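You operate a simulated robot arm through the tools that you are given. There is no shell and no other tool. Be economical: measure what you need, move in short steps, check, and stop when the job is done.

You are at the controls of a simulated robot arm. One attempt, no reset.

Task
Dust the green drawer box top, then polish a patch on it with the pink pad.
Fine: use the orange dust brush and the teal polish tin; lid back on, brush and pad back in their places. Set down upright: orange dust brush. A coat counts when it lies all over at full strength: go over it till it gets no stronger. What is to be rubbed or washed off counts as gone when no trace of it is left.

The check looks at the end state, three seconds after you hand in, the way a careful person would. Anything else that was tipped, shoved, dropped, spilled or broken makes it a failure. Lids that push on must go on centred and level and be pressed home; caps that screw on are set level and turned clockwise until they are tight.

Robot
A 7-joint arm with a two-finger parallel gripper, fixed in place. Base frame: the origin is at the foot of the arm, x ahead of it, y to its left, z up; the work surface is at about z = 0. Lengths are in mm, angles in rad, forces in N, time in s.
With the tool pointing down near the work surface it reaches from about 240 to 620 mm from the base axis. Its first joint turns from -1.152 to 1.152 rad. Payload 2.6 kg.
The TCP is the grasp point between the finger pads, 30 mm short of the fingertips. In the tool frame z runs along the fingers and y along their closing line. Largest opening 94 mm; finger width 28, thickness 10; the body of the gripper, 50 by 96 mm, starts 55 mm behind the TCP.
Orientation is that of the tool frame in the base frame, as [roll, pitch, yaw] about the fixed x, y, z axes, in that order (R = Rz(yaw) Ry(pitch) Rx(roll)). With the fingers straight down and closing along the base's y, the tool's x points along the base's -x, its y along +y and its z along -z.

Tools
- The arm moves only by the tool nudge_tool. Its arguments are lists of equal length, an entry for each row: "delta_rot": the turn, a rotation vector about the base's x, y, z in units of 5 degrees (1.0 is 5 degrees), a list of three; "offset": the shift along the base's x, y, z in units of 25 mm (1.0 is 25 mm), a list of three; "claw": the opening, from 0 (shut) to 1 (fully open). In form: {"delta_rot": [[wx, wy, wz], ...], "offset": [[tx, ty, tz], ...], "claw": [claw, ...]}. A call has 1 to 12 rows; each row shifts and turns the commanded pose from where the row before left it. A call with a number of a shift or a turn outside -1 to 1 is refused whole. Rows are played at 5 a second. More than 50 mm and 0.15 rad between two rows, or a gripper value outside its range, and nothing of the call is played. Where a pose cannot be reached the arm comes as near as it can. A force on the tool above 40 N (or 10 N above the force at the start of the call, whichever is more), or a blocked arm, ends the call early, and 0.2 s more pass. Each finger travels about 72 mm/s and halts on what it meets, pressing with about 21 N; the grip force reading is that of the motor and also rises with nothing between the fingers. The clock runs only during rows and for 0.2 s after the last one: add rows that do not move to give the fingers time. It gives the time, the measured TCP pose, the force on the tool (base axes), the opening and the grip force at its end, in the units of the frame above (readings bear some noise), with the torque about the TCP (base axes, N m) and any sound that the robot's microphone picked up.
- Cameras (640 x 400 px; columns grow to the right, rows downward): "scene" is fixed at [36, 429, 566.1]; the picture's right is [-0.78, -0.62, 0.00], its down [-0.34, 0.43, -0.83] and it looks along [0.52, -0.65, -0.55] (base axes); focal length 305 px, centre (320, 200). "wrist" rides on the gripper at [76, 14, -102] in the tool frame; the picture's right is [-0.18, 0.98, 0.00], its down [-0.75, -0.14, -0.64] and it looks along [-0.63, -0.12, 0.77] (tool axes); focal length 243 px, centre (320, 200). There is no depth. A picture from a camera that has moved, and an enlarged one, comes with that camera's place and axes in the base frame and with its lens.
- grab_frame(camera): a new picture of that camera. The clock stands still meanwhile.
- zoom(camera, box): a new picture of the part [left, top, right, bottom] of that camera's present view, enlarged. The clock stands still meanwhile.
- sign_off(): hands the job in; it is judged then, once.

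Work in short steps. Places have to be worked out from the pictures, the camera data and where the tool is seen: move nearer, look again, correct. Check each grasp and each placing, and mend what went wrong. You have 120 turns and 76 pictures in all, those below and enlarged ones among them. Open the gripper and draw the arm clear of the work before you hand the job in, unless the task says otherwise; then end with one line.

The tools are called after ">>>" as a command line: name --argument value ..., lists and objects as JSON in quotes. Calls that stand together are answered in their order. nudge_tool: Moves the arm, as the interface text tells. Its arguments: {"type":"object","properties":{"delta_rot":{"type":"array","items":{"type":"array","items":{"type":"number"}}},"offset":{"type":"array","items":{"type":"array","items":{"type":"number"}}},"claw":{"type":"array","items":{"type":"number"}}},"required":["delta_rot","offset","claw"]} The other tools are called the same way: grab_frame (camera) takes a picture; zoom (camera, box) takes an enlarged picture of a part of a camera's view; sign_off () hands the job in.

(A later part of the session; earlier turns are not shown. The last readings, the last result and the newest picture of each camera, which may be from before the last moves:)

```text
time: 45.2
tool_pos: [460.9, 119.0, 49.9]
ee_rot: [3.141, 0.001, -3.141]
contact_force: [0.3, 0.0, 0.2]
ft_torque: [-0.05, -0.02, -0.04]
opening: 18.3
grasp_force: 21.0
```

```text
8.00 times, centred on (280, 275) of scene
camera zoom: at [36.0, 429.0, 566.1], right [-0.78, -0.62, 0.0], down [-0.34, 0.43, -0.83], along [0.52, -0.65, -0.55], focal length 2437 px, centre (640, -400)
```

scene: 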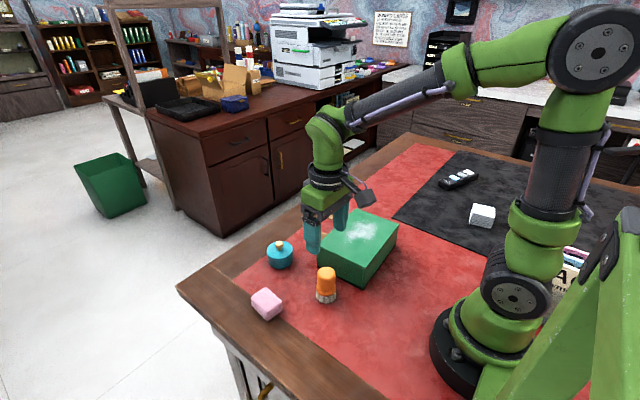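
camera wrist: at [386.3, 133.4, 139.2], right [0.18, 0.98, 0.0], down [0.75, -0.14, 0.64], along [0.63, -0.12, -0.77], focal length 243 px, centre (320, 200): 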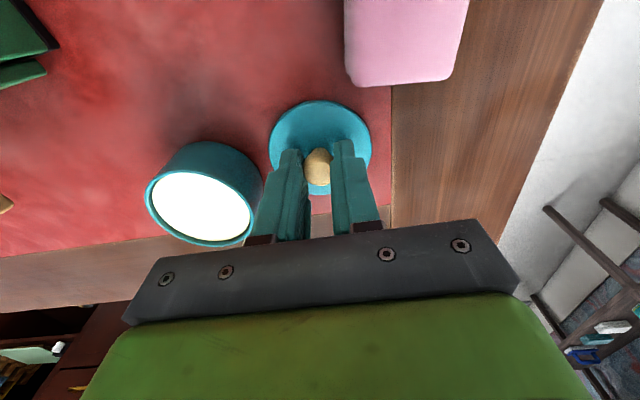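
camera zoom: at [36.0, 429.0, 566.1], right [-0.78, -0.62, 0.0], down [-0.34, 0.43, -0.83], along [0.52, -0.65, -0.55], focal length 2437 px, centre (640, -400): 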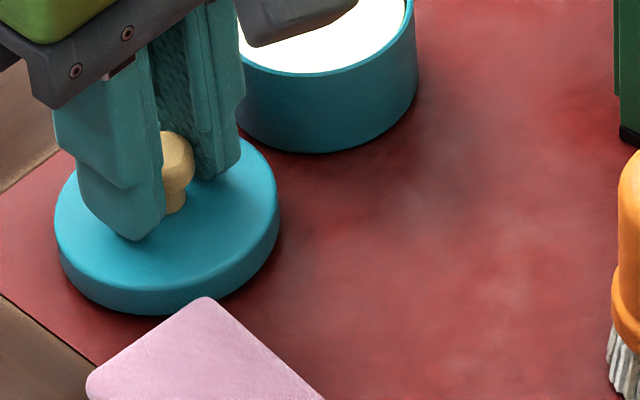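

Full rim is visible now, bottom ~3.5 mm above the mat. I lower 2.75 mm and release.

>>> nudge_tool --delta_rot '[[0, 0, 0], [0, 0, 0], [0, 0, 0], [0, 0, 0], [0, 0, 0], [0, 0, 0]]' --offset '[[0, 0, -0.11], [0, 0, 0], [0, 0, 0], [0, 0, 0], [0, 0, 0], [0, 0, 0]]' --claw '[0.1, 0.1, 0.2, 0.3, 0.5, 0.5]'

>>> zoom --camera "scene" --box '[240, 250, 320, 300]'

```text
time: 46.6
tool_pos: [461.9, 119.6, 45.8]
ee_rot: [3.14, 0.002, -3.141]
contact_force: [-0.4, -0.1, 0.2]
ft_torque: [0.03, 0.01, 0.0]
opening: 47.2
grasp_force: 0.0
```

```text
8.00 times, centred on (280, 275) of scene
camera zoom: at [36.0, 429.0, 566.1], right [-0.78, -0.62, 0.0], down [-0.34, 0.43, -0.83], along [0.52, -0.65, -0.55], focal length 2437 px, centre (640, -400)
```

zoom: 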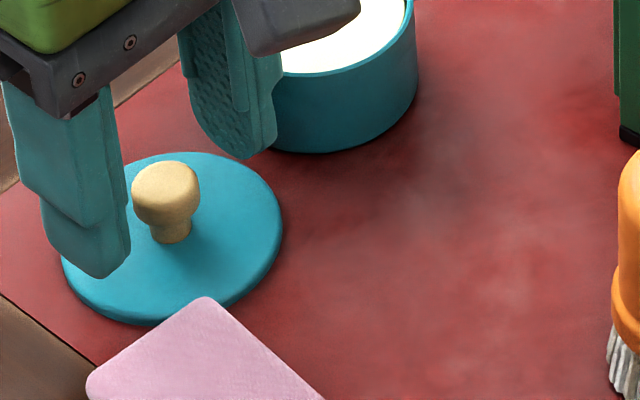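

The lid rests level on the mat (its skirt simply seats low). I rise and move over the pad at about (390,164).

>>> nudge_tool --delta_rot '[[0, 0, 0], [0, 0, 0], [0, 0, 0], [0, 0, 0], [0, 0, 0], [0, 0, 0], [0, 0, 0]]' --offset '[[0, 0, 1], [0, 0, 1], [0, 0, 1], [0, 0, 0.6], [-1, 0.6, 0], [-1, 0.6, 0], [-0.84, 0.6, 0]]' --claw '[0.5, 0.5, 0.5, 0.8, 0.8, 0.8, 0.8]'

>>> grab_frame --camera "wrist"

>>> zoom --camera "scene" --box '[225, 230, 345, 330]'

```text
time: 48.2
tool_pos: [389.6, 166.0, 135.0]
ee_rot: [-3.141, -0.001, -3.141]
contact_force: [0.0, 0.8, 0.3]
ft_torque: [-0.01, 0.05, 0.01]
opening: 75.0
grasp_force: 0.1
```

```text
42 pictures are left
camera wrist: at [315.3, 179.1, 236.9], right [0.18, 0.98, 0.0], down [0.75, -0.14, 0.64], along [0.63, -0.12, -0.77], focal length 243 px, centre (320, 200)
```

wrist: 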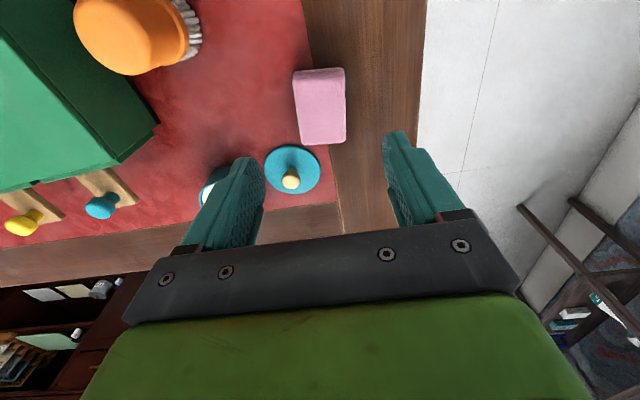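

```text
4.00 times, centred on (285, 280) of scene
camera zoom: at [36.0, 429.0, 566.1], right [-0.78, -0.62, 0.0], down [-0.34, 0.43, -0.83], along [0.52, -0.65, -0.55], focal length 1218 px, centre (460, -120)
```

zoom: 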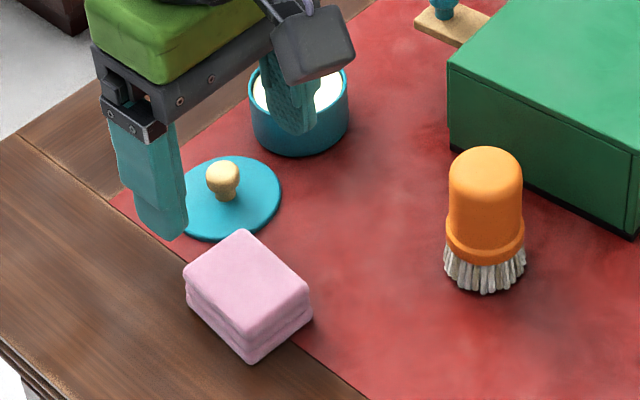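

Pad centre about (388.5,167.5), top ≈28 mm, yawed about −5.5°, 54×38 mm. I turn the tool to match, and descend to z≈42 so ~12 mm of pad protrudes below the fingertips.

>>> nudge_tool --delta_rot '[[0, 0, -0.55], [0, 0, -0.55], [0, 0, 0], [0, 0, 0], [0, 0, 0]]' --offset '[[-0.03, 0.05, 0], [0, 0, -0.8], [0, 0, -1], [0, 0, -1], [0, 0, 0]]' --claw '[0.8, 0.8, 0.8, 0.8, 0.8]'

>>> grab_frame --camera "wrist"

>>> zoom --camera "scene" --box '[225, 230, 345, 330]'

```text
time: 49.4
tool_pos: [389.9, 166.6, 64.7]
ee_rot: [-3.142, 0.0, 3.047]
contact_force: [-0.5, -0.2, 0.1]
ft_torque: [0.01, -0.05, -0.02]
opening: 75.2
grasp_force: 0.1
```

```text
40 pictures are left
camera wrist: at [316.4, 186.9, 166.1], right [0.28, 0.96, 0.0], down [0.74, -0.21, 0.64], along [0.62, -0.18, -0.77], focal length 243 px, centre (320, 200)
```

wrist: 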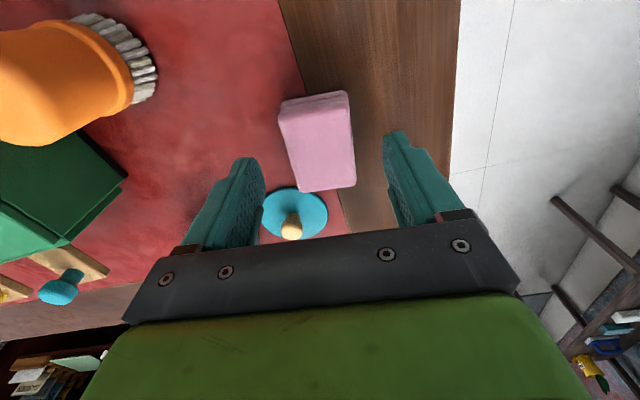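

```text
4.00 times, centred on (285, 280) of scene
camera zoom: at [36.0, 429.0, 566.1], right [-0.78, -0.62, 0.0], down [-0.34, 0.43, -0.83], along [0.52, -0.65, -0.55], focal length 1218 px, centre (460, -120)
```

zoom: 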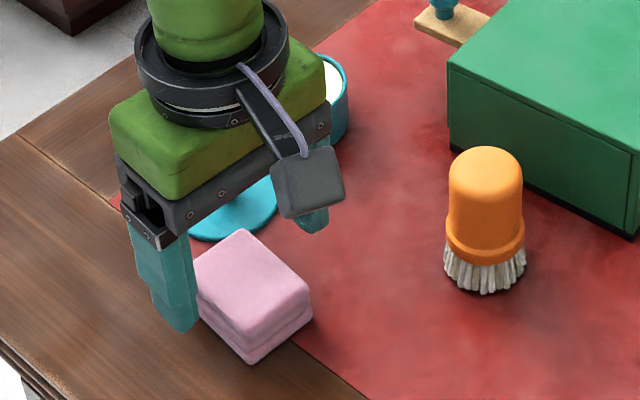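

Pad centre (390,166.6) and yaw nearer −9°. I turn another −3.5°, lower to z≈42 and close.

>>> nudge_tool --delta_rot '[[0, 0, -0.7], [0, 0, 0], [0, 0, 0], [0, 0, 0], [0, 0, 0], [0, 0, 0], [0, 0, 0]]' --offset '[[0, 0, -0.4], [0, 0, -0.5], [0, 0, 0], [0, 0, 0], [0, 0, 0], [0, 0, 0], [0, 0, 0]]' --claw '[0.8, 0.8, 0.6, 0.4, 0.25, 0.25, 0.25]'

>>> zoom --camera "scene" --box '[225, 230, 345, 330]'

```text
time: 51.0
tool_pos: [390.9, 167.4, 44.8]
ee_rot: [-3.142, 0.0, 2.982]
contact_force: [-0.8, -0.2, 0.0]
ft_torque: [-0.01, 0.03, 0.03]
opening: 44.8
grasp_force: 21.8
```

```text
4.00 times, centred on (285, 280) of scene
camera zoom: at [36.0, 429.0, 566.1], right [-0.78, -0.62, 0.0], down [-0.34, 0.43, -0.83], along [0.52, -0.65, -0.55], focal length 1218 px, centre (460, -120)
```

zoom: 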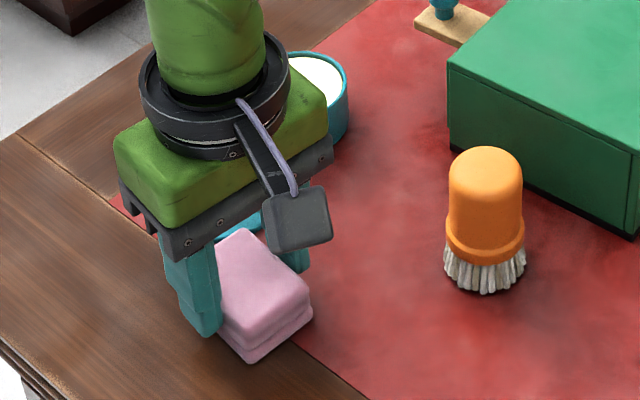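

Pad gripped (45 mm wide) at TCP (390.5,167,44). I lift and carry it over the tin.

>>> nudge_tool --delta_rot '[[0, 0, 0], [0, 0, 0], [0, 0, 0], [0, 0, 0], [0, 0, 0], [0, 0, 0], [0, 0, 0], [0, 0, 0], [0, 0, 0]]' --offset '[[0, 0, 0.7], [0, 0, 1], [0, 0, 1], [0.64, -0.985, 0], [0.64, -0.985, 0], [0.64, -0.985, 0], [0.64, -0.985, 0], [0.64, -0.985, 0], [0, 0, -0.6]]' --claw '[0.25, 0.25, 0.25, 0.25, 0.25, 0.25, 0.25, 0.25, 0.25]'

>>> zoom --camera "scene" --box '[230, 200, 330, 280]'

>>> grab_frame --camera "wrist"

```text
time: 53.0
tool_pos: [469.2, 42.3, 95.9]
ee_rot: [-3.139, -0.001, 2.984]
contact_force: [0.0, 0.0, -0.2]
ft_torque: [0.01, 0.0, 0.0]
opening: 44.4
grasp_force: 21.2
```

```text
5.00 times, centred on (280, 240) of scene
camera zoom: at [36.0, 429.0, 566.1], right [-0.78, -0.62, 0.0], down [-0.34, 0.43, -0.83], along [0.52, -0.65, -0.55], focal length 1523 px, centre (520, 0)
```

zoom: 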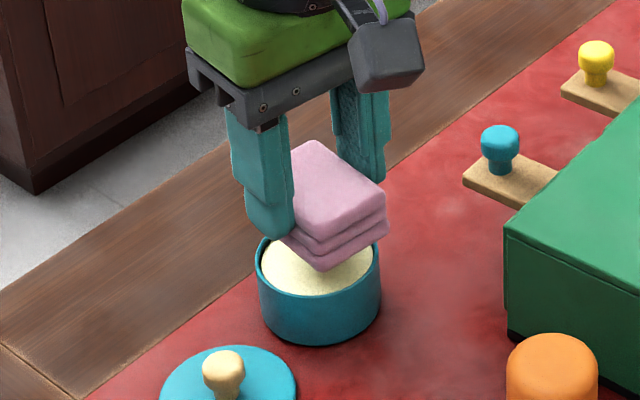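

```text
36 pictures are left
camera wrist: at [397.1, 67.8, 196.9], right [0.34, 0.94, 0.0], down [0.72, -0.26, 0.64], along [0.61, -0.21, -0.77], focal length 243 px, centre (320, 200)
```

wrist: 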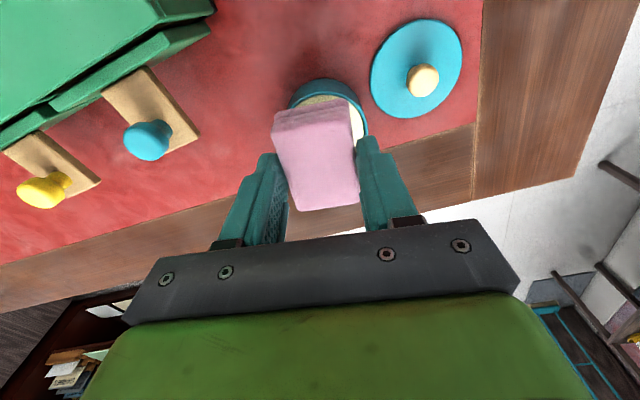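

Pad hovers over the tin. I nudge +2 in y and lower until contact.

>>> nudge_tool --delta_rot '[[0, 0, 0], [0, 0, 0], [0, 0, 0], [0, 0, 0]]' --offset '[[0.02, 0.08, -0.3], [0, 0, -0.2], [0, 0, -0.12], [0, 0, 0]]' --claw '[0.25, 0.25, 0.25, 0.25]'

>>> zoom --camera "scene" --box '[230, 200, 330, 280]'

```text
time: 54.0
tool_pos: [467.9, 45.4, 79.9]
ee_rot: [-3.142, 0.0, 2.984]
contact_force: [0.6, -0.3, -0.5]
ft_torque: [0.02, 0.01, 0.01]
opening: 44.3
grasp_force: 21.2
```

```text
5.00 times, centred on (280, 240) of scene
camera zoom: at [36.0, 429.0, 566.1], right [-0.78, -0.62, 0.0], down [-0.34, 0.43, -0.83], along [0.52, -0.65, -0.55], focal length 1523 px, centre (520, 0)
```

zoom: 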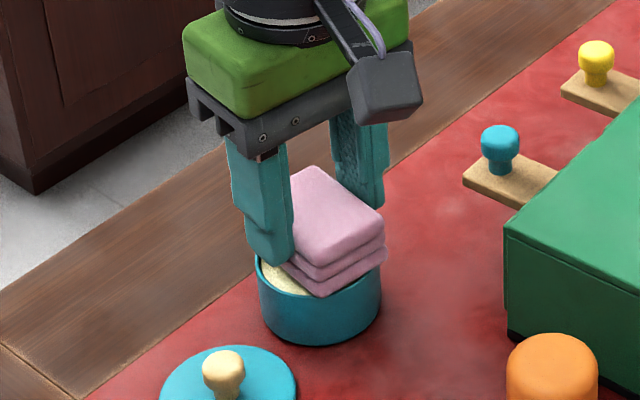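

The pad sits a few mm toward −y of the tin; I shift (+2,+4) and lower gently.

>>> nudge_tool --delta_rot '[[0, 0, 0], [0, 0, 0], [0, 0, 0], [0, 0, 0]]' --offset '[[0.08, 0.16, 0], [0, 0, -0.1], [0, 0, -0.08], [0, 0, 0]]' --claw '[0.25, 0.25, 0.25, 0.25]'

>>> nudge_tool --delta_rot '[[0, 0, 0], [0, 0, 0], [0, 0, 0]]' --offset '[[0, 0, -0.06], [0, 0, -0.04], [0, 0, 0]]' --claw '[0.25, 0.25, 0.25]'

>>> zoom --camera "scene" --box '[230, 200, 330, 280]'

```text
time: 55.0
tool_pos: [471.0, 47.1, 79.7]
ee_rot: [3.139, 0.003, 2.985]
contact_force: [-12.1, -0.3, 28.6]
ft_torque: [0.06, 0.46, 0.09]
opening: 44.2
grasp_force: 21.2
```

```text
time: 55.8
tool_pos: [472.7, 48.0, 76.1]
ee_rot: [3.14, 0.004, 2.988]
contact_force: [-4.5, 1.3, 30.3]
ft_torque: [0.05, 0.03, -0.01]
opening: 44.1
grasp_force: 21.0
```

```text
5.00 times, centred on (280, 240) of scene
camera zoom: at [35.8, 428.9, 566.1], right [-0.78, -0.62, 0.0], down [-0.34, 0.43, -0.83], along [0.52, -0.65, -0.55], focal length 1523 px, centre (520, 0)
```

zoom: 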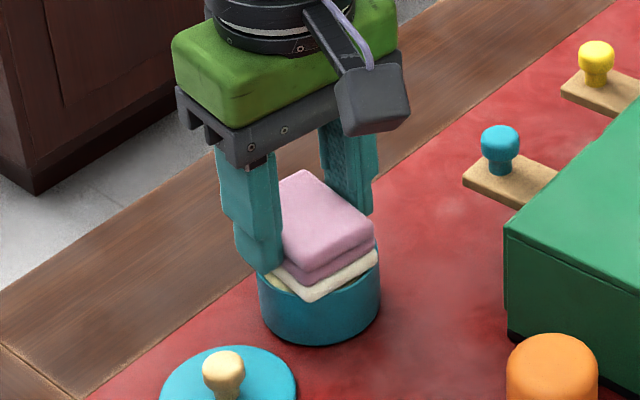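

The pad's bottom layer turned cream: it has taken polish. I lift straight up and check the tin stays put.

>>> nudge_tool --delta_rot '[[0, 0, 0], [0, 0, 0], [0, 0, 0], [0, 0, 0], [0, 0, 0]]' --offset '[[0, 0, 0.2], [0, 0, 0.5], [0, 0, 1], [0, 0, 1], [0, 0, 0.4]]' --claw '[0.25, 0.25, 0.25, 0.25, 0.25]'

>>> zoom --camera "scene" --box '[230, 180, 330, 280]'

```text
time: 57.0
tool_pos: [469.7, 47.4, 152.2]
ee_rot: [3.14, -0.002, 2.984]
contact_force: [-0.4, -0.1, -0.5]
ft_torque: [0.0, -0.01, 0.0]
opening: 44.0
grasp_force: 20.7
```

```text
4.00 times, centred on (280, 230) of scene
camera zoom: at [36.0, 429.0, 566.1], right [-0.78, -0.62, 0.0], down [-0.34, 0.43, -0.83], along [0.52, -0.65, -0.55], focal length 1218 px, centre (480, 80)
```

zoom: 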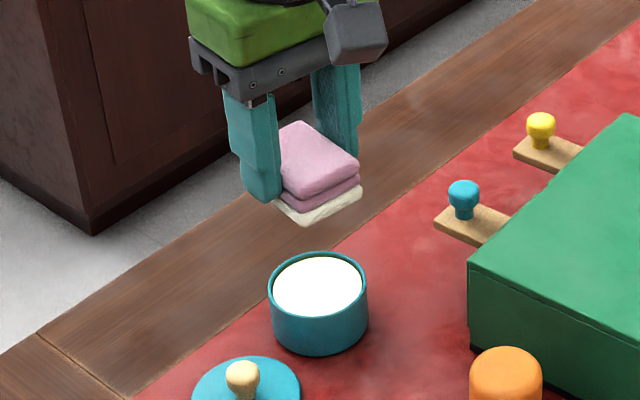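

Pad is loaded, tin in place. I carry it over the box-top centre (~(327,−95)) and lower toward the surface.

>>> nudge_tool --delta_rot '[[0, 0, 0], [0, 0, 0], [0, 0, 0], [0, 0, 0], [0, 0, 0], [0, 0, 0], [0, 0, 0], [0, 0, 0]]' --offset '[[-0.95, -0.95, 0], [-0.95, -0.95, 0], [-0.95, -0.95, 0], [-0.95, -0.95, 0], [-0.95, -0.95, 0], [-0.95, -0.95, 0], [0, 0, -0.8], [0, 0, 0]]' --claw '[0.25, 0.25, 0.25, 0.25, 0.25, 0.25, 0.25, 0.25]'

>>> zoom --camera "scene" --box '[300, 170, 420, 290]'

```text
time: 58.8
tool_pos: [330.6, -96.0, 131.8]
ee_rot: [3.141, 0.0, 2.985]
contact_force: [0.0, 0.4, -0.7]
ft_torque: [0.04, -0.02, 0.0]
opening: 44.3
grasp_force: 21.1
```

```text
3.33 times, centred on (360, 230) of scene
camera zoom: at [36.0, 429.0, 566.1], right [-0.78, -0.62, 0.0], down [-0.34, 0.43, -0.83], along [0.52, -0.65, -0.55], focal length 1015 px, centre (187, 100)
```

zoom: 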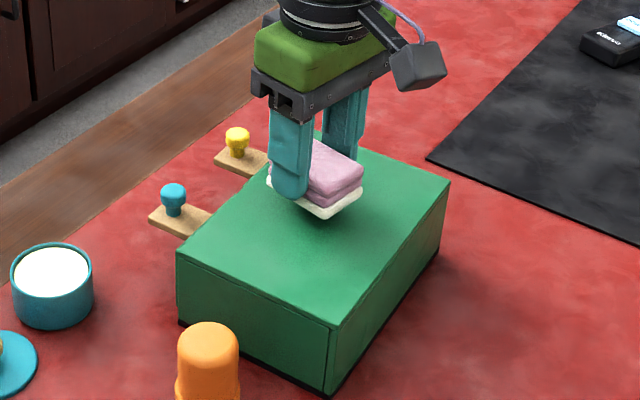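

I lower to contact in small steps.

>>> nudge_tool --delta_rot '[[0, 0, 0], [0, 0, 0], [0, 0, 0]]' --offset '[[0, 0, -0.3], [0, 0, -0.12], [0, 0, 0]]' --claw '[0.25, 0.25, 0.25]'

>>> nudge_tool --delta_rot '[[0, 0, 0], [0, 0, 0]]' --offset '[[0, 0, -0.08], [0, 0, 0]]' --claw '[0.25, 0.25]'

>>> nudge_tool --delta_rot '[[0, 0, 0], [0, 0, 0]]' --offset '[[0, 0, -0.06], [0, 0, 0]]' --claw '[0.25, 0.25]'

```text
time: 59.6
tool_pos: [329.5, -95.0, 120.5]
ee_rot: [-3.141, 0.0, 2.983]
contact_force: [-0.8, 1.0, -0.9]
ft_torque: [0.01, 0.02, 0.01]
opening: 44.3
grasp_force: 21.0
```

```text
time: 60.2
tool_pos: [329.0, -95.2, 120.1]
ee_rot: [3.141, 0.0, 2.986]
contact_force: [-0.3, 0.0, -0.4]
ft_torque: [-0.02, -0.01, 0.03]
opening: 44.0
grasp_force: 21.0
```

```text
time: 60.8
tool_pos: [329.5, -95.3, 119.0]
ee_rot: [-3.139, 0.0, 2.985]
contact_force: [0.1, 0.3, 0.1]
ft_torque: [0.0, 0.01, 0.01]
opening: 44.2
grasp_force: 21.2
```

>>> nudge_tool --delta_rot '[[0, 0, 0], [0, 0, 0]]' --offset '[[0, 0, -0.06], [0, 0, 0]]' --claw '[0.25, 0.25]'

>>> nudge_tool --delta_rot '[[0, 0, 0], [0, 0, 0]]' --offset '[[0, 0, -0.06], [0, 0, 0]]' --claw '[0.25, 0.25]'

```text
time: 61.4
tool_pos: [328.9, -95.2, 115.9]
ee_rot: [-3.14, -0.001, 2.985]
contact_force: [0.1, -0.1, -0.4]
ft_torque: [0.02, 0.02, 0.0]
opening: 44.3
grasp_force: 21.5
```

```text
time: 62.0
tool_pos: [328.8, -96.0, 116.2]
ee_rot: [3.14, 0.005, 2.984]
contact_force: [-3.4, -0.5, 14.5]
ft_torque: [-0.09, -0.24, -0.1]
opening: 44.2
grasp_force: 20.9
```

Contact at 14.5 N. I rub back and forth ±15 mm to see how the coat shows.

>>> nudge_tool --delta_rot '[[0, 0, 0], [0, 0, 0], [0, 0, 0], [0, 0, 0], [0, 0, 0], [0, 0, 0], [0, 0, 0], [0, 0, 0]]' --offset '[[0, 0.6, 0], [0, -0.6, 0], [0, -0.6, 0], [0, 0.6, 0], [0, 0.6, 0], [0, -0.6, 0], [0, -0.6, 0], [0, 0.6, 0]]' --claw '[0.25, 0.25, 0.25, 0.25, 0.25, 0.25, 0.25, 0.25]'

>>> zoom --camera "scene" --box '[300, 190, 420, 270]'

>>> grab_frame --camera "wrist"

```text
time: 63.8
tool_pos: [329.1, -98.4, 115.2]
ee_rot: [-3.138, 0.004, 2.982]
contact_force: [-1.7, -10.8, 24.5]
ft_torque: [-0.3, 0.1, 0.03]
opening: 44.2
grasp_force: 20.9
```

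```text
5.00 times, centred on (360, 230) of scene
camera zoom: at [35.9, 428.9, 566.0], right [-0.78, -0.62, 0.0], down [-0.34, 0.43, -0.83], along [0.52, -0.65, -0.55], focal length 1523 px, centre (120, 50)
```

zoom: 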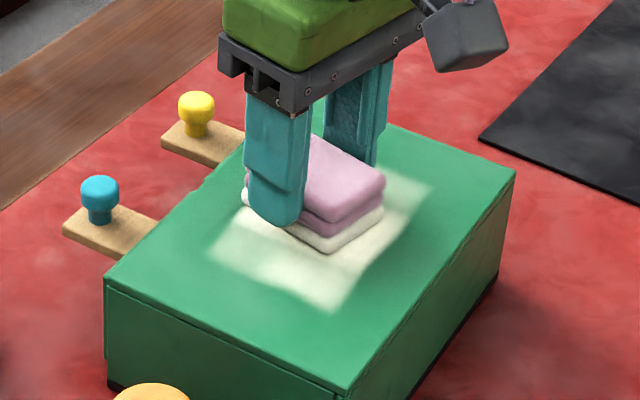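

```text
30 pictures are left
camera wrist: at [258.1, -71.1, 216.1], right [0.34, 0.94, 0.0], down [0.72, -0.26, 0.64], along [0.61, -0.22, -0.76], focal length 243 px, centre (320, 200)
```

wrist: 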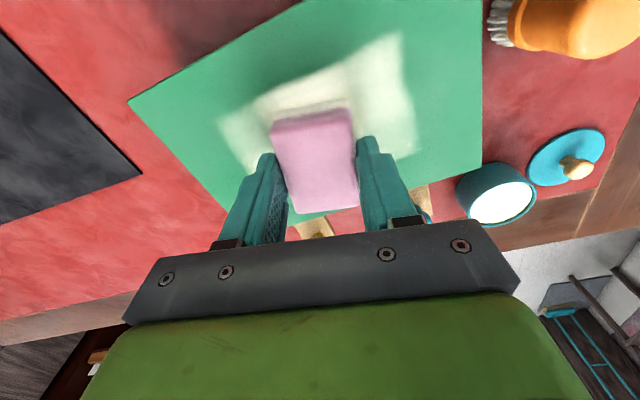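

A cream coat appears. I widen it to a good patch: rub lanes at x≈312, 329, 345 between y≈−58 and −133.

>>> nudge_tool --delta_rot '[[0, 0, 0], [0, 0, 0], [0, 0, 0], [0, 0, 0], [0, 0, 0], [0, 0, 0], [0, 0, 0], [0, 0, 0], [0, 0, 0], [0, 0, 0], [0, 0, 0], [0, 0, 0]]' --offset '[[-0.68, 0, 0], [0, 0.8, 0], [0, 0.7, 0], [0, -1, 0], [0, -1, 0], [0, -1, 0], [0, 1, 0], [0, 1, 0], [0, 1, 0], [0.68, 0, 0], [0, -1, 0], [0, -1, 0]]' --claw '[0.25, 0.25, 0.25, 0.25, 0.25, 0.25, 0.25, 0.25, 0.25, 0.25, 0.25, 0.25]'

>>> nudge_tool --delta_rot '[[0, 0, 0], [0, 0, 0], [0, 0, 0], [0, 0, 0], [0, 0, 0], [0, 0, 0], [0, 0, 0], [0, 0, 0], [0, 0, 0], [0, 0, 0], [0, 0, 0], [0, 0, 0]]' --offset '[[0, -1, 0], [0, 1, 0], [0, 1, 0], [0, 1, 0], [0.68, 0, 0], [0, -1, 0], [0, -1, 0], [0, -1, 0], [0, 1, 0], [0, 1, 0], [0, 1, 0], [-0.68, 0, 0]]' --claw '[0.25, 0.25, 0.25, 0.25, 0.25, 0.25, 0.25, 0.25, 0.25, 0.25, 0.25, 0.25]'

>>> grab_frame --camera "wrist"

>>> zoom --camera "scene" --box '[300, 190, 420, 270]'

```text
time: 66.4
tool_pos: [329.6, -107.2, 115.5]
ee_rot: [-3.141, -0.001, 2.986]
contact_force: [0.8, -0.5, -0.1]
ft_torque: [-0.03, 0.01, -0.02]
opening: 44.1
grasp_force: 20.7
```

```text
time: 69.0
tool_pos: [329.4, -56.6, 114.8]
ee_rot: [-3.14, -0.001, 2.983]
contact_force: [0.3, 0.6, -0.7]
ft_torque: [0.03, 0.03, 0.04]
opening: 44.0
grasp_force: 21.4
```

```text
29 pictures are left
camera wrist: at [257.4, -30.7, 216.0], right [0.34, 0.94, 0.0], down [0.72, -0.26, 0.64], along [0.6, -0.21, -0.77], focal length 243 px, centre (320, 200)
```

wrist: 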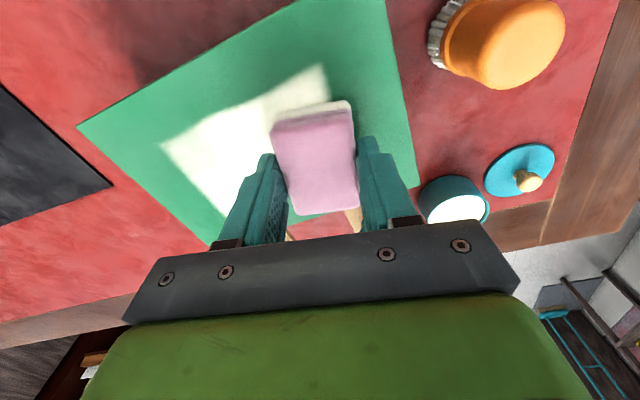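

```text
5.00 times, centred on (360, 230) of scene
camera zoom: at [36.0, 429.0, 566.1], right [-0.78, -0.62, 0.0], down [-0.34, 0.43, -0.83], along [0.52, -0.65, -0.55], focal length 1523 px, centre (120, 50)
```

zoom: 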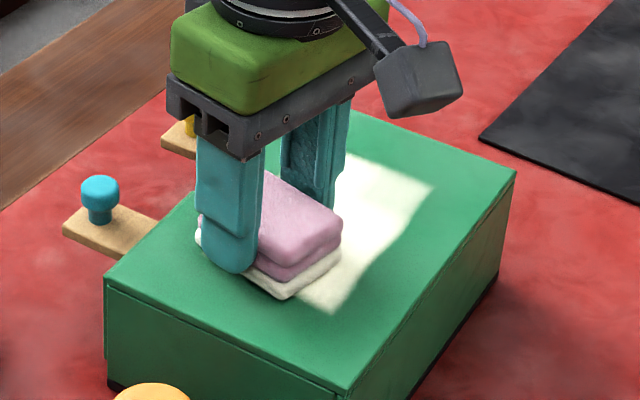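

The coat stays inside a fixed rectangle, and is stronger now, though contact seems lost. I lift and look at the whole patch.

>>> nudge_tool --delta_rot '[[0, 0, 0], [0, 0, 0], [0, 0, 0], [0, 0, 0], [0, 0, 0], [0, 0, 0]]' --offset '[[0, 0, 0.6], [0, 0.6, 1], [0, 1, 0.4], [0, 1, 0], [0, 1, 0], [0, 0, 0]]' --claw '[0.25, 0.25, 0.25, 0.25, 0.25, 0.25]'

>>> zoom --camera "scene" --box '[300, 190, 420, 270]'

>>> grab_frame --camera "wrist"

```text
time: 70.4
tool_pos: [328.8, 32.7, 165.4]
ee_rot: [-3.141, 0.002, 2.985]
contact_force: [-0.1, 0.0, -0.3]
ft_torque: [-0.07, 0.0, 0.0]
opening: 44.2
grasp_force: 20.6
```

```text
5.00 times, centred on (360, 230) of scene
camera zoom: at [36.0, 429.0, 566.1], right [-0.78, -0.62, 0.0], down [-0.34, 0.43, -0.83], along [0.52, -0.65, -0.55], focal length 1523 px, centre (120, 50)
```

zoom: 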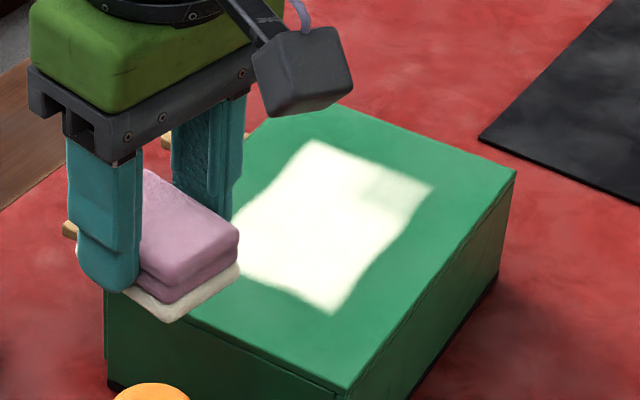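

```text
26 pictures are left
camera wrist: at [258.3, 57.9, 266.7], right [0.33, 0.94, 0.0], down [0.72, -0.26, 0.64], along [0.61, -0.21, -0.77], focal length 243 px, centre (320, 200)
```

wrist: 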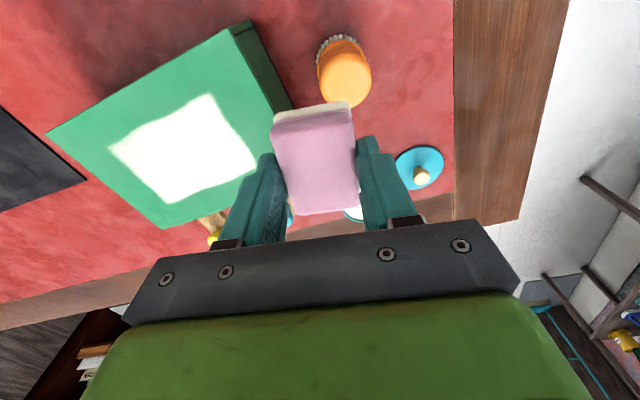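

Patch is about x 288–365, y −150..−43; the far low-x corner is still fainter. I return there with the pad and press again.

>>> nudge_tool --delta_rot '[[0, 0, 0], [0, 0, 0], [0, 0, 0], [0, 0, 0], [0, 0, 0], [0, 0, 0], [0, 0, 0], [0, 0, 0], [0, 0, 0], [0, 0, 0], [0, 0, 0]]' --offset '[[-0.1, -0.92, 0], [-0.1, -0.92, 0], [-0.1, -0.92, 0], [-0.1, -0.92, 0], [-0.1, -0.92, 0], [-0.1, -0.92, 0], [-0.1, -0.92, 0], [0, 0, -1], [0, 0, -0.8], [0, 0, -0.16], [0, 0, 0]]' --claw '[0.25, 0.25, 0.25, 0.25, 0.25, 0.25, 0.25, 0.25, 0.25, 0.25, 0.25]'

>>> nudge_tool --delta_rot '[[0, 0, 0], [0, 0, 0]]' --offset '[[0, 0, -0.08], [0, 0, 0]]' --claw '[0.25, 0.25]'

```text
time: 72.8
tool_pos: [311.1, -127.9, 117.4]
ee_rot: [-3.141, 0.0, 2.985]
contact_force: [0.4, 0.1, -0.1]
ft_torque: [-0.04, 0.01, 0.0]
opening: 44.2
grasp_force: 20.6
```

```text
time: 73.4
tool_pos: [312.0, -127.7, 115.1]
ee_rot: [3.141, 0.002, 2.984]
contact_force: [0.2, -0.1, -1.0]
ft_torque: [-0.01, 0.02, -0.03]
opening: 44.1
grasp_force: 21.4
```

>>> nudge_tool --delta_rot '[[0, 0, 0], [0, 0, 0]]' --offset '[[0, 0, -0.05], [0, 0, 0]]' --claw '[0.25, 0.25]'

>>> nudge_tool --delta_rot '[[0, 0, 0], [0, 0, 0]]' --offset '[[0, 0, -0.05], [0, 0, 0]]' --claw '[0.25, 0.25]'

```text
time: 74.0
tool_pos: [311.6, -127.9, 113.8]
ee_rot: [3.141, 0.003, 2.984]
contact_force: [-9.0, 4.7, 24.1]
ft_torque: [0.17, 0.43, -0.01]
opening: 44.1
grasp_force: 20.7
```

```text
time: 74.6
tool_pos: [312.8, -127.3, 113.2]
ee_rot: [-3.142, 0.006, 2.986]
contact_force: [0.2, 6.9, 30.9]
ft_torque: [0.27, -0.06, -0.01]
opening: 44.1
grasp_force: 21.4
```

Firm contact (31 N). I rub the weak corner, then the full patch lanes.

>>> nudge_tool --delta_rot '[[0, 0, 0], [0, 0, 0], [0, 0, 0], [0, 0, 0], [0, 0, 0], [0, 0, 0], [0, 0, 0], [0, 0, 0], [0, 0, 0], [0, 0, 0], [0, 0, 0], [0, 0, 0]]' --offset '[[-0.2, 0, 0], [0, -0.3, 0], [0, 0.6, 0], [0, -0.6, 0], [0, 0.6, 0], [0, 1, 0], [0, 1, 0], [0, 0.3, 0], [0.8, 0, 0], [0, -1, 0], [0, -1, 0], [0, -0.8, 0]]' --claw '[0.25, 0.25, 0.25, 0.25, 0.25, 0.25, 0.25, 0.25, 0.25, 0.25, 0.25, 0.25]'

>>> nudge_tool --delta_rot '[[0, 0, 0], [0, 0, 0], [0, 0, 0], [0, 0, 0], [0, 0, 0], [0, 0, 0], [0, 0, 0], [0, 0, 0], [0, 0, 0]]' --offset '[[0.8, 0, -0.05], [0, 1, 0], [0, 1, 0], [0, 0.8, 0], [-0.8, 0, 0], [-0.8, 0, 0], [0, -1, 0], [0, -1, 0], [0, -0.8, 0]]' --claw '[0.25, 0.25, 0.25, 0.25, 0.25, 0.25, 0.25, 0.25, 0.25]'

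```text
time: 77.2
tool_pos: [327.4, -131.4, 110.8]
ee_rot: [3.141, 0.0, 2.986]
contact_force: [0.5, 4.5, 7.1]
ft_torque: [0.18, 0.24, -0.13]
opening: 43.9
grasp_force: 21.1
```

```text
time: 79.2
tool_pos: [308.1, -135.0, 108.9]
ee_rot: [3.14, 0.003, 2.987]
contact_force: [-0.1, 14.5, 33.9]
ft_torque: [0.48, 0.07, -0.08]
opening: 44.2
grasp_force: 21.2
```

I lift off and inspect the patch.

>>> nudge_tool --delta_rot '[[0, 0, 0], [0, 0, 0], [0, 0, 0], [0, 0, 0], [0, 0, 0], [0, 0, 0], [0, 0, 0], [0, 0, 0], [0, 0, 0], [0, 0, 0]]' --offset '[[0, 0, 0.6], [0, 0, 1], [0, 1, 0.6], [0, 1, 0], [0, 1, 0], [0, 1, 0], [0, 1, 0], [0, 1, 0], [0, 1, 0], [0, 0.6, 0]]' --claw '[0.25, 0.25, 0.25, 0.25, 0.25, 0.25, 0.25, 0.25, 0.25, 0.25]'

>>> zoom --camera "scene" --box '[300, 190, 420, 270]'

>>> zoom --camera "wrist" --box '[0, 0, 400, 250]'

```text
time: 81.4
tool_pos: [306.7, 59.0, 167.5]
ee_rot: [-3.14, -0.001, 2.985]
contact_force: [-0.1, 0.5, -0.6]
ft_torque: [-0.01, 0.01, -0.03]
opening: 44.3
grasp_force: 21.3
```

```text
5.00 times, centred on (360, 230) of scene
camera zoom: at [36.0, 429.0, 566.1], right [-0.78, -0.62, 0.0], down [-0.34, 0.43, -0.83], along [0.52, -0.65, -0.55], focal length 1523 px, centre (120, 50)
```

zoom: 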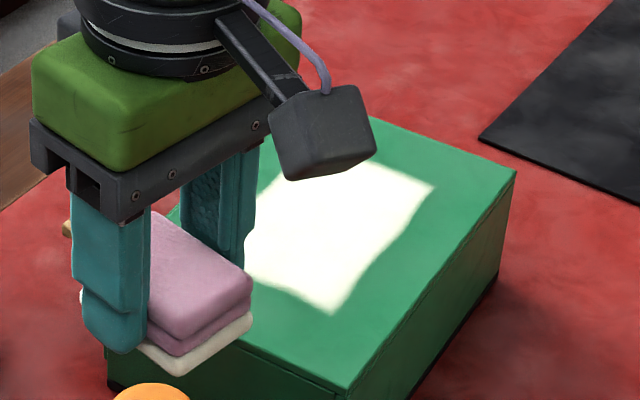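

```text
1.60 times, centred on (200, 125) of wrist
camera zoom: at [234.1, 84.3, 267.8], right [0.33, 0.94, 0.0], down [0.72, -0.26, 0.64], along [0.61, -0.22, -0.77], focal length 388 px, centre (512, 320)
```

zoom: 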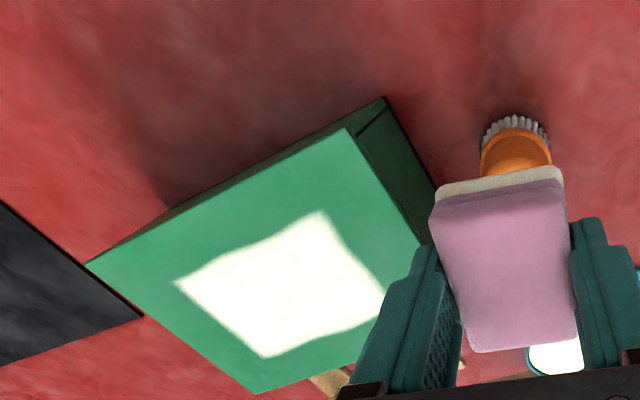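

Patch now looks uniform. I carry the pad toward its home (clear of the view) and inspect the whole patch.

>>> nudge_tool --delta_rot '[[0, 0, 0], [0, 0, 0], [0, 0, 0], [0, 0, 0], [0, 0, 0]]' --offset '[[0.67, 0.864, 0], [0.67, 0.864, 0], [0.67, 0.864, 0], [0.67, 0.864, 0], [0.67, 0.864, 0]]' --claw '[0.25, 0.25, 0.25, 0.25, 0.25]'

>>> zoom --camera "scene" --box '[310, 190, 410, 260]'

```text
time: 82.6
tool_pos: [393.1, 167.6, 166.2]
ee_rot: [3.141, -0.001, 2.986]
contact_force: [0.2, -1.1, -1.1]
ft_torque: [-0.04, 0.0, -0.06]
opening: 44.1
grasp_force: 21.2
```

```text
5.71 times, centred on (360, 225) of scene
camera zoom: at [36.0, 428.9, 566.1], right [-0.78, -0.62, 0.0], down [-0.34, 0.43, -0.83], along [0.52, -0.65, -0.55], focal length 1740 px, centre (91, 57)
```

zoom: 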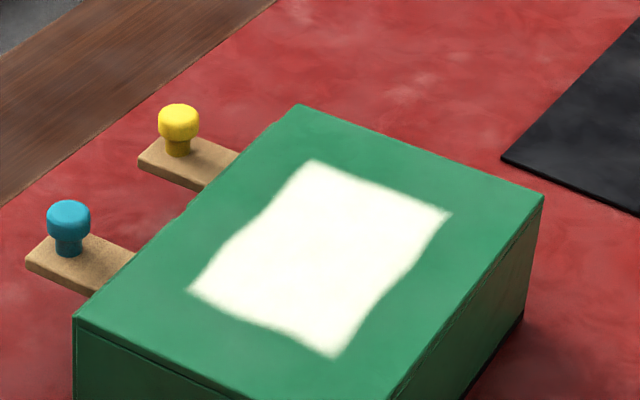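

I take a tighter zoom to judge evenness of the coat.

>>> zoom --camera "scene" --box '[338, 212, 394, 256]'

```text
9.09 times, centred on (366, 234) of scene
camera zoom: at [36.0, 428.9, 566.1], right [-0.78, -0.62, 0.0], down [-0.34, 0.43, -0.83], along [0.52, -0.65, -0.55], focal length 2769 px, centre (-98, -109)
```

zoom: 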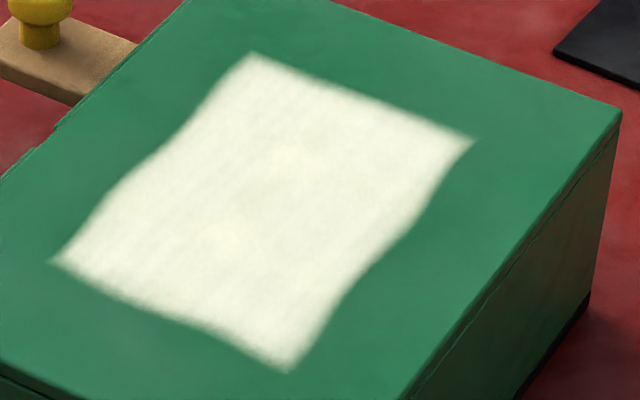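

Edges may be a touch weaker than the centre. I go back for one more pass and compare.

>>> nudge_tool --delta_rot '[[0, 0, 0], [0, 0, 0], [0, 0, 0], [0, 0, 0], [0, 0, 0], [0, 0, 0], [0, 0, 0], [0, 0, 0], [0, 0, 0], [0, 0, 0], [0, 0, 0], [0, 0, 0]]' --offset '[[-0.28, -0.99, 0], [-0.28, -0.99, 0], [-0.28, -0.99, 0], [-0.28, -0.99, 0], [-0.28, -0.99, 0], [-0.28, -0.99, 0], [-0.28, -0.99, 0], [-0.28, -0.99, 0], [-0.28, -0.99, 0], [-0.28, -0.99, 0], [-0.28, -0.99, 0], [-0.28, -0.99, 0]]' --claw '[0.25, 0.25, 0.25, 0.25, 0.25, 0.25, 0.25, 0.25, 0.25, 0.25, 0.25, 0.25]'

>>> nudge_tool --delta_rot '[[0, 0, 0], [0, 0, 0], [0, 0, 0], [0, 0, 0]]' --offset '[[0, 0, -1], [0, 0, -0.9], [0, 0, -0.16], [0, 0, 0]]' --claw '[0.25, 0.25, 0.25, 0.25]'

>>> nudge_tool --delta_rot '[[0, 0, 0], [0, 0, 0]]' --offset '[[0, 0, -0.08], [0, 0, 0]]' --claw '[0.25, 0.25]'

```text
time: 85.2
tool_pos: [306.7, -132.9, 165.2]
ee_rot: [3.14, 0.0, 2.987]
contact_force: [0.4, 0.0, -0.3]
ft_torque: [0.02, 0.03, -0.04]
opening: 44.2
grasp_force: 21.3
```

```text
time: 86.2
tool_pos: [304.8, -132.9, 114.1]
ee_rot: [3.141, 0.0, 2.984]
contact_force: [-0.5, -1.2, 0.0]
ft_torque: [0.01, -0.02, 0.0]
opening: 44.1
grasp_force: 20.8
```

```text
time: 86.8
tool_pos: [306.0, -132.0, 113.0]
ee_rot: [3.141, 0.001, 2.985]
contact_force: [-0.3, -0.4, 0.8]
ft_torque: [-0.03, -0.03, 0.01]
opening: 43.9
grasp_force: 21.6
```

>>> nudge_tool --delta_rot '[[0, 0, 0], [0, 0, 0]]' --offset '[[0, 0, -0.07], [0, 0, 0]]' --claw '[0.25, 0.25]'

>>> nudge_tool --delta_rot '[[0, 0, 0], [0, 0, 0]]' --offset '[[0, 0, -0.05], [0, 0, 0]]' --claw '[0.25, 0.25]'

```text
time: 87.4
tool_pos: [306.4, -132.8, 111.3]
ee_rot: [3.139, -0.001, 2.984]
contact_force: [0.4, 0.8, -0.9]
ft_torque: [0.0, -0.01, 0.02]
opening: 44.1
grasp_force: 21.2
```

```text
time: 88.0
tool_pos: [306.4, -132.0, 110.4]
ee_rot: [-3.142, 0.002, 2.986]
contact_force: [-5.9, 1.0, 13.4]
ft_torque: [0.06, 0.24, -0.02]
opening: 44.1
grasp_force: 21.0
```

Contact 13 N. Full raster again at this height.

>>> nudge_tool --delta_rot '[[0, 0, 0], [0, 0, 0], [0, 0, 0], [0, 0, 0], [0, 0, 0], [0, 0, 0], [0, 0, 0], [0, 0, 0], [0, 0, 0], [0, 0, 0], [0, 0, 0]]' --offset '[[0, 1, -0.02], [0, 1, 0], [0, 1, 0], [0.85, 0, 0], [0, -1, 0], [0, -1, 0], [0, -1, 0], [0.85, 0, 0], [0, 1, 0], [0, 1, 0], [0, 1, 0]]' --claw '[0.25, 0.25, 0.25, 0.25, 0.25, 0.25, 0.25, 0.25, 0.25, 0.25, 0.25]'

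>>> nudge_tool --delta_rot '[[0, 0, 0], [0, 0, 0], [0, 0, 0], [0, 0, 0], [0, 0, 0], [0, 0, 0], [0, 0, 0], [0, 0, 0], [0, 0, 0], [0, 0, 0], [0, 0, 0]]' --offset '[[0, 0, -0.03], [0, -1, 0], [0, -1, 0], [0, -1, 0], [-0.85, 0, 0], [0, 1, 0], [0, 1, 0], [0, 1, 0], [-0.85, 0, 0], [0, -1, 0], [0, -1, 0]]' --claw '[0.25, 0.25, 0.25, 0.25, 0.25, 0.25, 0.25, 0.25, 0.25, 0.25, 0.25]'

```text
time: 88.9
tool_pos: [312.7, -55.8, 109.8]
ee_rot: [3.141, -0.003, 2.981]
contact_force: [1.9, 0.1, 3.4]
ft_torque: [-0.09, -0.17, 0.02]
opening: 44.1
grasp_force: 21.0
stopped in row 4: the force on the tool passed its limit (the readings are from after the stop); the commanded pose is now the measured one
```

```text
time: 89.9
tool_pos: [314.0, -118.4, 109.6]
ee_rot: [3.138, 0.004, 2.98]
contact_force: [-0.4, -2.5, 3.0]
ft_torque: [-0.12, 0.14, 0.06]
opening: 44.0
grasp_force: 21.3
stopped in row 4: the force on the tool passed its limit (the readings are from after the stop); the commanded pose is now the measured one
```

The force limit stopped it; I ease pressure (0.5 mm up) and use shorter strokes.

>>> nudge_tool --delta_rot '[[0, 0, 0], [0, 0, 0], [0, 0, 0], [0, 0, 0], [0, 0, 0], [0, 0, 0], [0, 0, 0], [0, 0, 0], [0, 0, 0]]' --offset '[[0.4, -0.3, 0.0], [0.4, -0.3, 0], [0, 0.7, 0], [0, 0.7, 0], [0, 0.7, 0], [0, 0.7, 0], [0.4, 0, 0], [0.4, 0, 0], [0, -0.7, 0]]' --claw '[0.25, 0.25, 0.25, 0.25, 0.25, 0.25, 0.25, 0.25, 0.25]'

>>> nudge_tool --delta_rot '[[0, 0, 0], [0, 0, 0], [0, 0, 0], [0, 0, 0], [0, 0, 0]]' --offset '[[0, -0.7, 0], [0, -0.7, 0], [0, -0.7, 0], [0, 0.5, 0], [0, 0, 0]]' --claw '[0.25, 0.25, 0.25, 0.25, 0.25]'

```text
time: 91.9
tool_pos: [353.0, -80.9, 110.8]
ee_rot: [3.136, 0.002, 2.983]
contact_force: [0.3, 0.2, -0.4]
ft_torque: [0.02, 0.0, 0.01]
opening: 44.0
grasp_force: 21.0
```

```text
time: 93.1
tool_pos: [354.0, -121.6, 109.6]
ee_rot: [3.141, 0.007, 2.978]
contact_force: [0.3, -13.4, 27.3]
ft_torque: [-0.26, 0.32, 0.15]
opening: 44.1
grasp_force: 21.2
```

I finish with a stroke back along x≈350 with steady contact, then lift clear.

>>> nudge_tool --delta_rot '[[0, 0, 0], [0, 0, 0], [0, 0, 0], [0, 0, 0], [0, 0, 0], [0, 0, 0], [0, 0, 0]]' --offset '[[-0.3, 0, -0.02], [0, 0.6, 0], [0, 0.6, 0], [0, 0.6, 0], [0, 0.6, 0], [0, 0.4, 0], [0, -0.4, 0]]' --claw '[0.25, 0.25, 0.25, 0.25, 0.25, 0.25, 0.25]'

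>>> nudge_tool --delta_rot '[[0, 0, 0], [0, 0, 0], [0, 0, 0], [0, 0, 0], [0, 0, 0], [0, 0, 0], [0, 0, 0], [0, 0, 0], [0, 0, 0], [0, 0, 0], [0, 0, 0], [0, 0, 0]]' --offset '[[0, 0, 0.8], [0, 0, 1], [0.1, 0.95, 0.4], [0.1, 0.95, 0], [0.2, 0.95, 0], [0.2, 0.95, 0], [0.2, 0.95, 0], [0.2, 0.95, 0], [0.2, 0.95, 0], [0.2, 0.95, 0], [0.2, 0.95, 0], [0, 0, 0]]' --claw '[0.25, 0.25, 0.25, 0.25, 0.25, 0.25, 0.25, 0.25, 0.25, 0.25, 0.25, 0.25]'

>>> zoom --camera "scene" --box '[338, 212, 394, 256]'

>>> grab_frame --camera "scene"

```text
time: 94.7
tool_pos: [347.5, -57.3, 110.0]
ee_rot: [3.131, 0.002, 2.983]
contact_force: [-0.5, 14.8, 30.3]
ft_torque: [-0.09, 0.07, -0.07]
opening: 44.2
grasp_force: 21.2
```

```text
time: 97.3
tool_pos: [387.8, 154.2, 164.5]
ee_rot: [3.137, 0.002, 2.979]
contact_force: [0.2, -0.2, -0.4]
ft_torque: [-0.05, 0.01, 0.0]
opening: 44.1
grasp_force: 20.7
```

```text
9.09 times, centred on (366, 234) of scene
camera zoom: at [36.0, 429.0, 566.1], right [-0.78, -0.62, 0.0], down [-0.34, 0.43, -0.83], along [0.52, -0.65, -0.55], focal length 2769 px, centre (-98, -109)
```

zoom: 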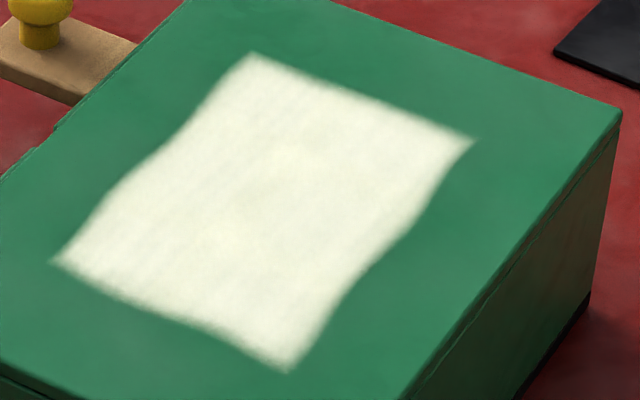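

```text
20 pictures are left
```

scene: 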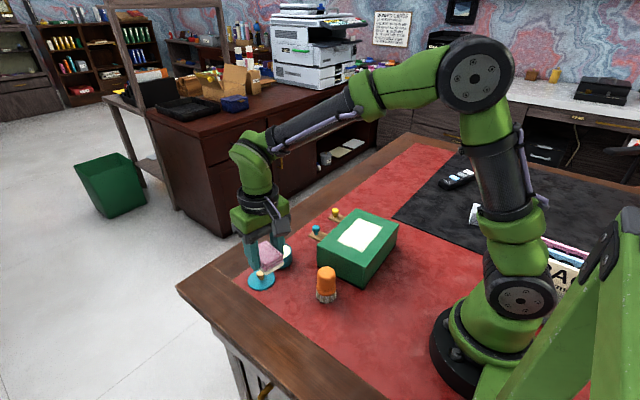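

No change: the coat is saturated and the box hasn't moved. Now I put the pad back: shift to (390.5,167) and descend.

>>> nudge_tool --delta_rot '[[0, 0, 0], [0, 0, 0], [0, 0, 0], [0, 0, 0], [0, 0, 0], [0, 0, 0]]' --offset '[[0.1, 0.52, 0], [0, 0, -1], [0, 0, -1], [0, 0, -1], [0, 0, -1], [0, 0, -0.6]]' --claw '[0.25, 0.25, 0.25, 0.25, 0.25, 0.25]'

>>> zoom --camera "scene" --box '[225, 230, 345, 330]'

```text
time: 98.7
tool_pos: [386.8, 166.7, 49.3]
ee_rot: [3.135, 0.003, 2.979]
contact_force: [-0.1, -0.7, -0.4]
ft_torque: [0.01, 0.01, -0.01]
opening: 44.2
grasp_force: 20.9
```

```text
4.00 times, centred on (285, 280) of scene
camera zoom: at [36.0, 429.0, 566.1], right [-0.78, -0.62, 0.0], down [-0.34, 0.43, -0.83], along [0.52, -0.65, -0.55], focal length 1218 px, centre (460, -120)
```

zoom: 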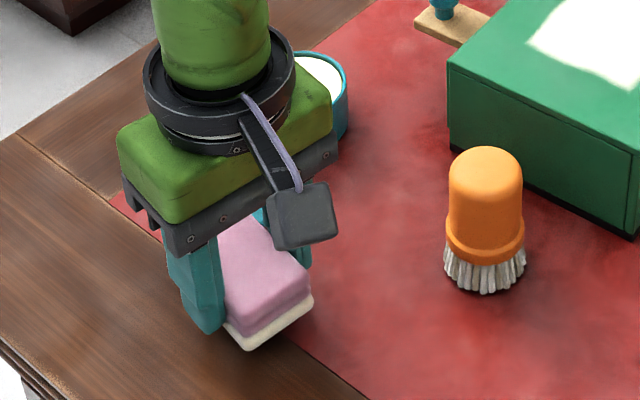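

I correct +3 mm in x and lower to contact.

>>> nudge_tool --delta_rot '[[0, 0, 0], [0, 0, 0], [0, 0, 0]]' --offset '[[0.12, 0, -0.2], [0, 0, -0.12], [0, 0, 0]]' --claw '[0.25, 0.25, 0.25]'

>>> nudge_tool --delta_rot '[[0, 0, 0], [0, 0, 0]]' --offset '[[0, 0, -0.06], [0, 0, 0]]' --claw '[0.25, 0.25]'

>>> nudge_tool --delta_rot '[[0, 0, 0], [0, 0, 0]]' --offset '[[0, 0, -0.05], [0, 0, 0]]' --claw '[0.25, 0.25]'

```text
time: 99.5
tool_pos: [392.0, 167.1, 40.8]
ee_rot: [3.136, 0.004, 2.98]
contact_force: [0.0, 0.9, -0.2]
ft_torque: [0.01, -0.03, 0.04]
opening: 43.9
grasp_force: 21.1
```

```text
time: 100.1
tool_pos: [392.3, 167.9, 39.8]
ee_rot: [3.136, 0.002, 2.982]
contact_force: [-0.5, 0.1, 0.0]
ft_torque: [0.0, 0.0, 0.02]
opening: 44.3
grasp_force: 21.0
```

```text
time: 100.7
tool_pos: [391.6, 166.2, 38.6]
ee_rot: [3.137, 0.002, 2.978]
contact_force: [0.1, -0.2, 0.1]
ft_torque: [0.0, 0.02, -0.01]
opening: 44.2
grasp_force: 21.2
```

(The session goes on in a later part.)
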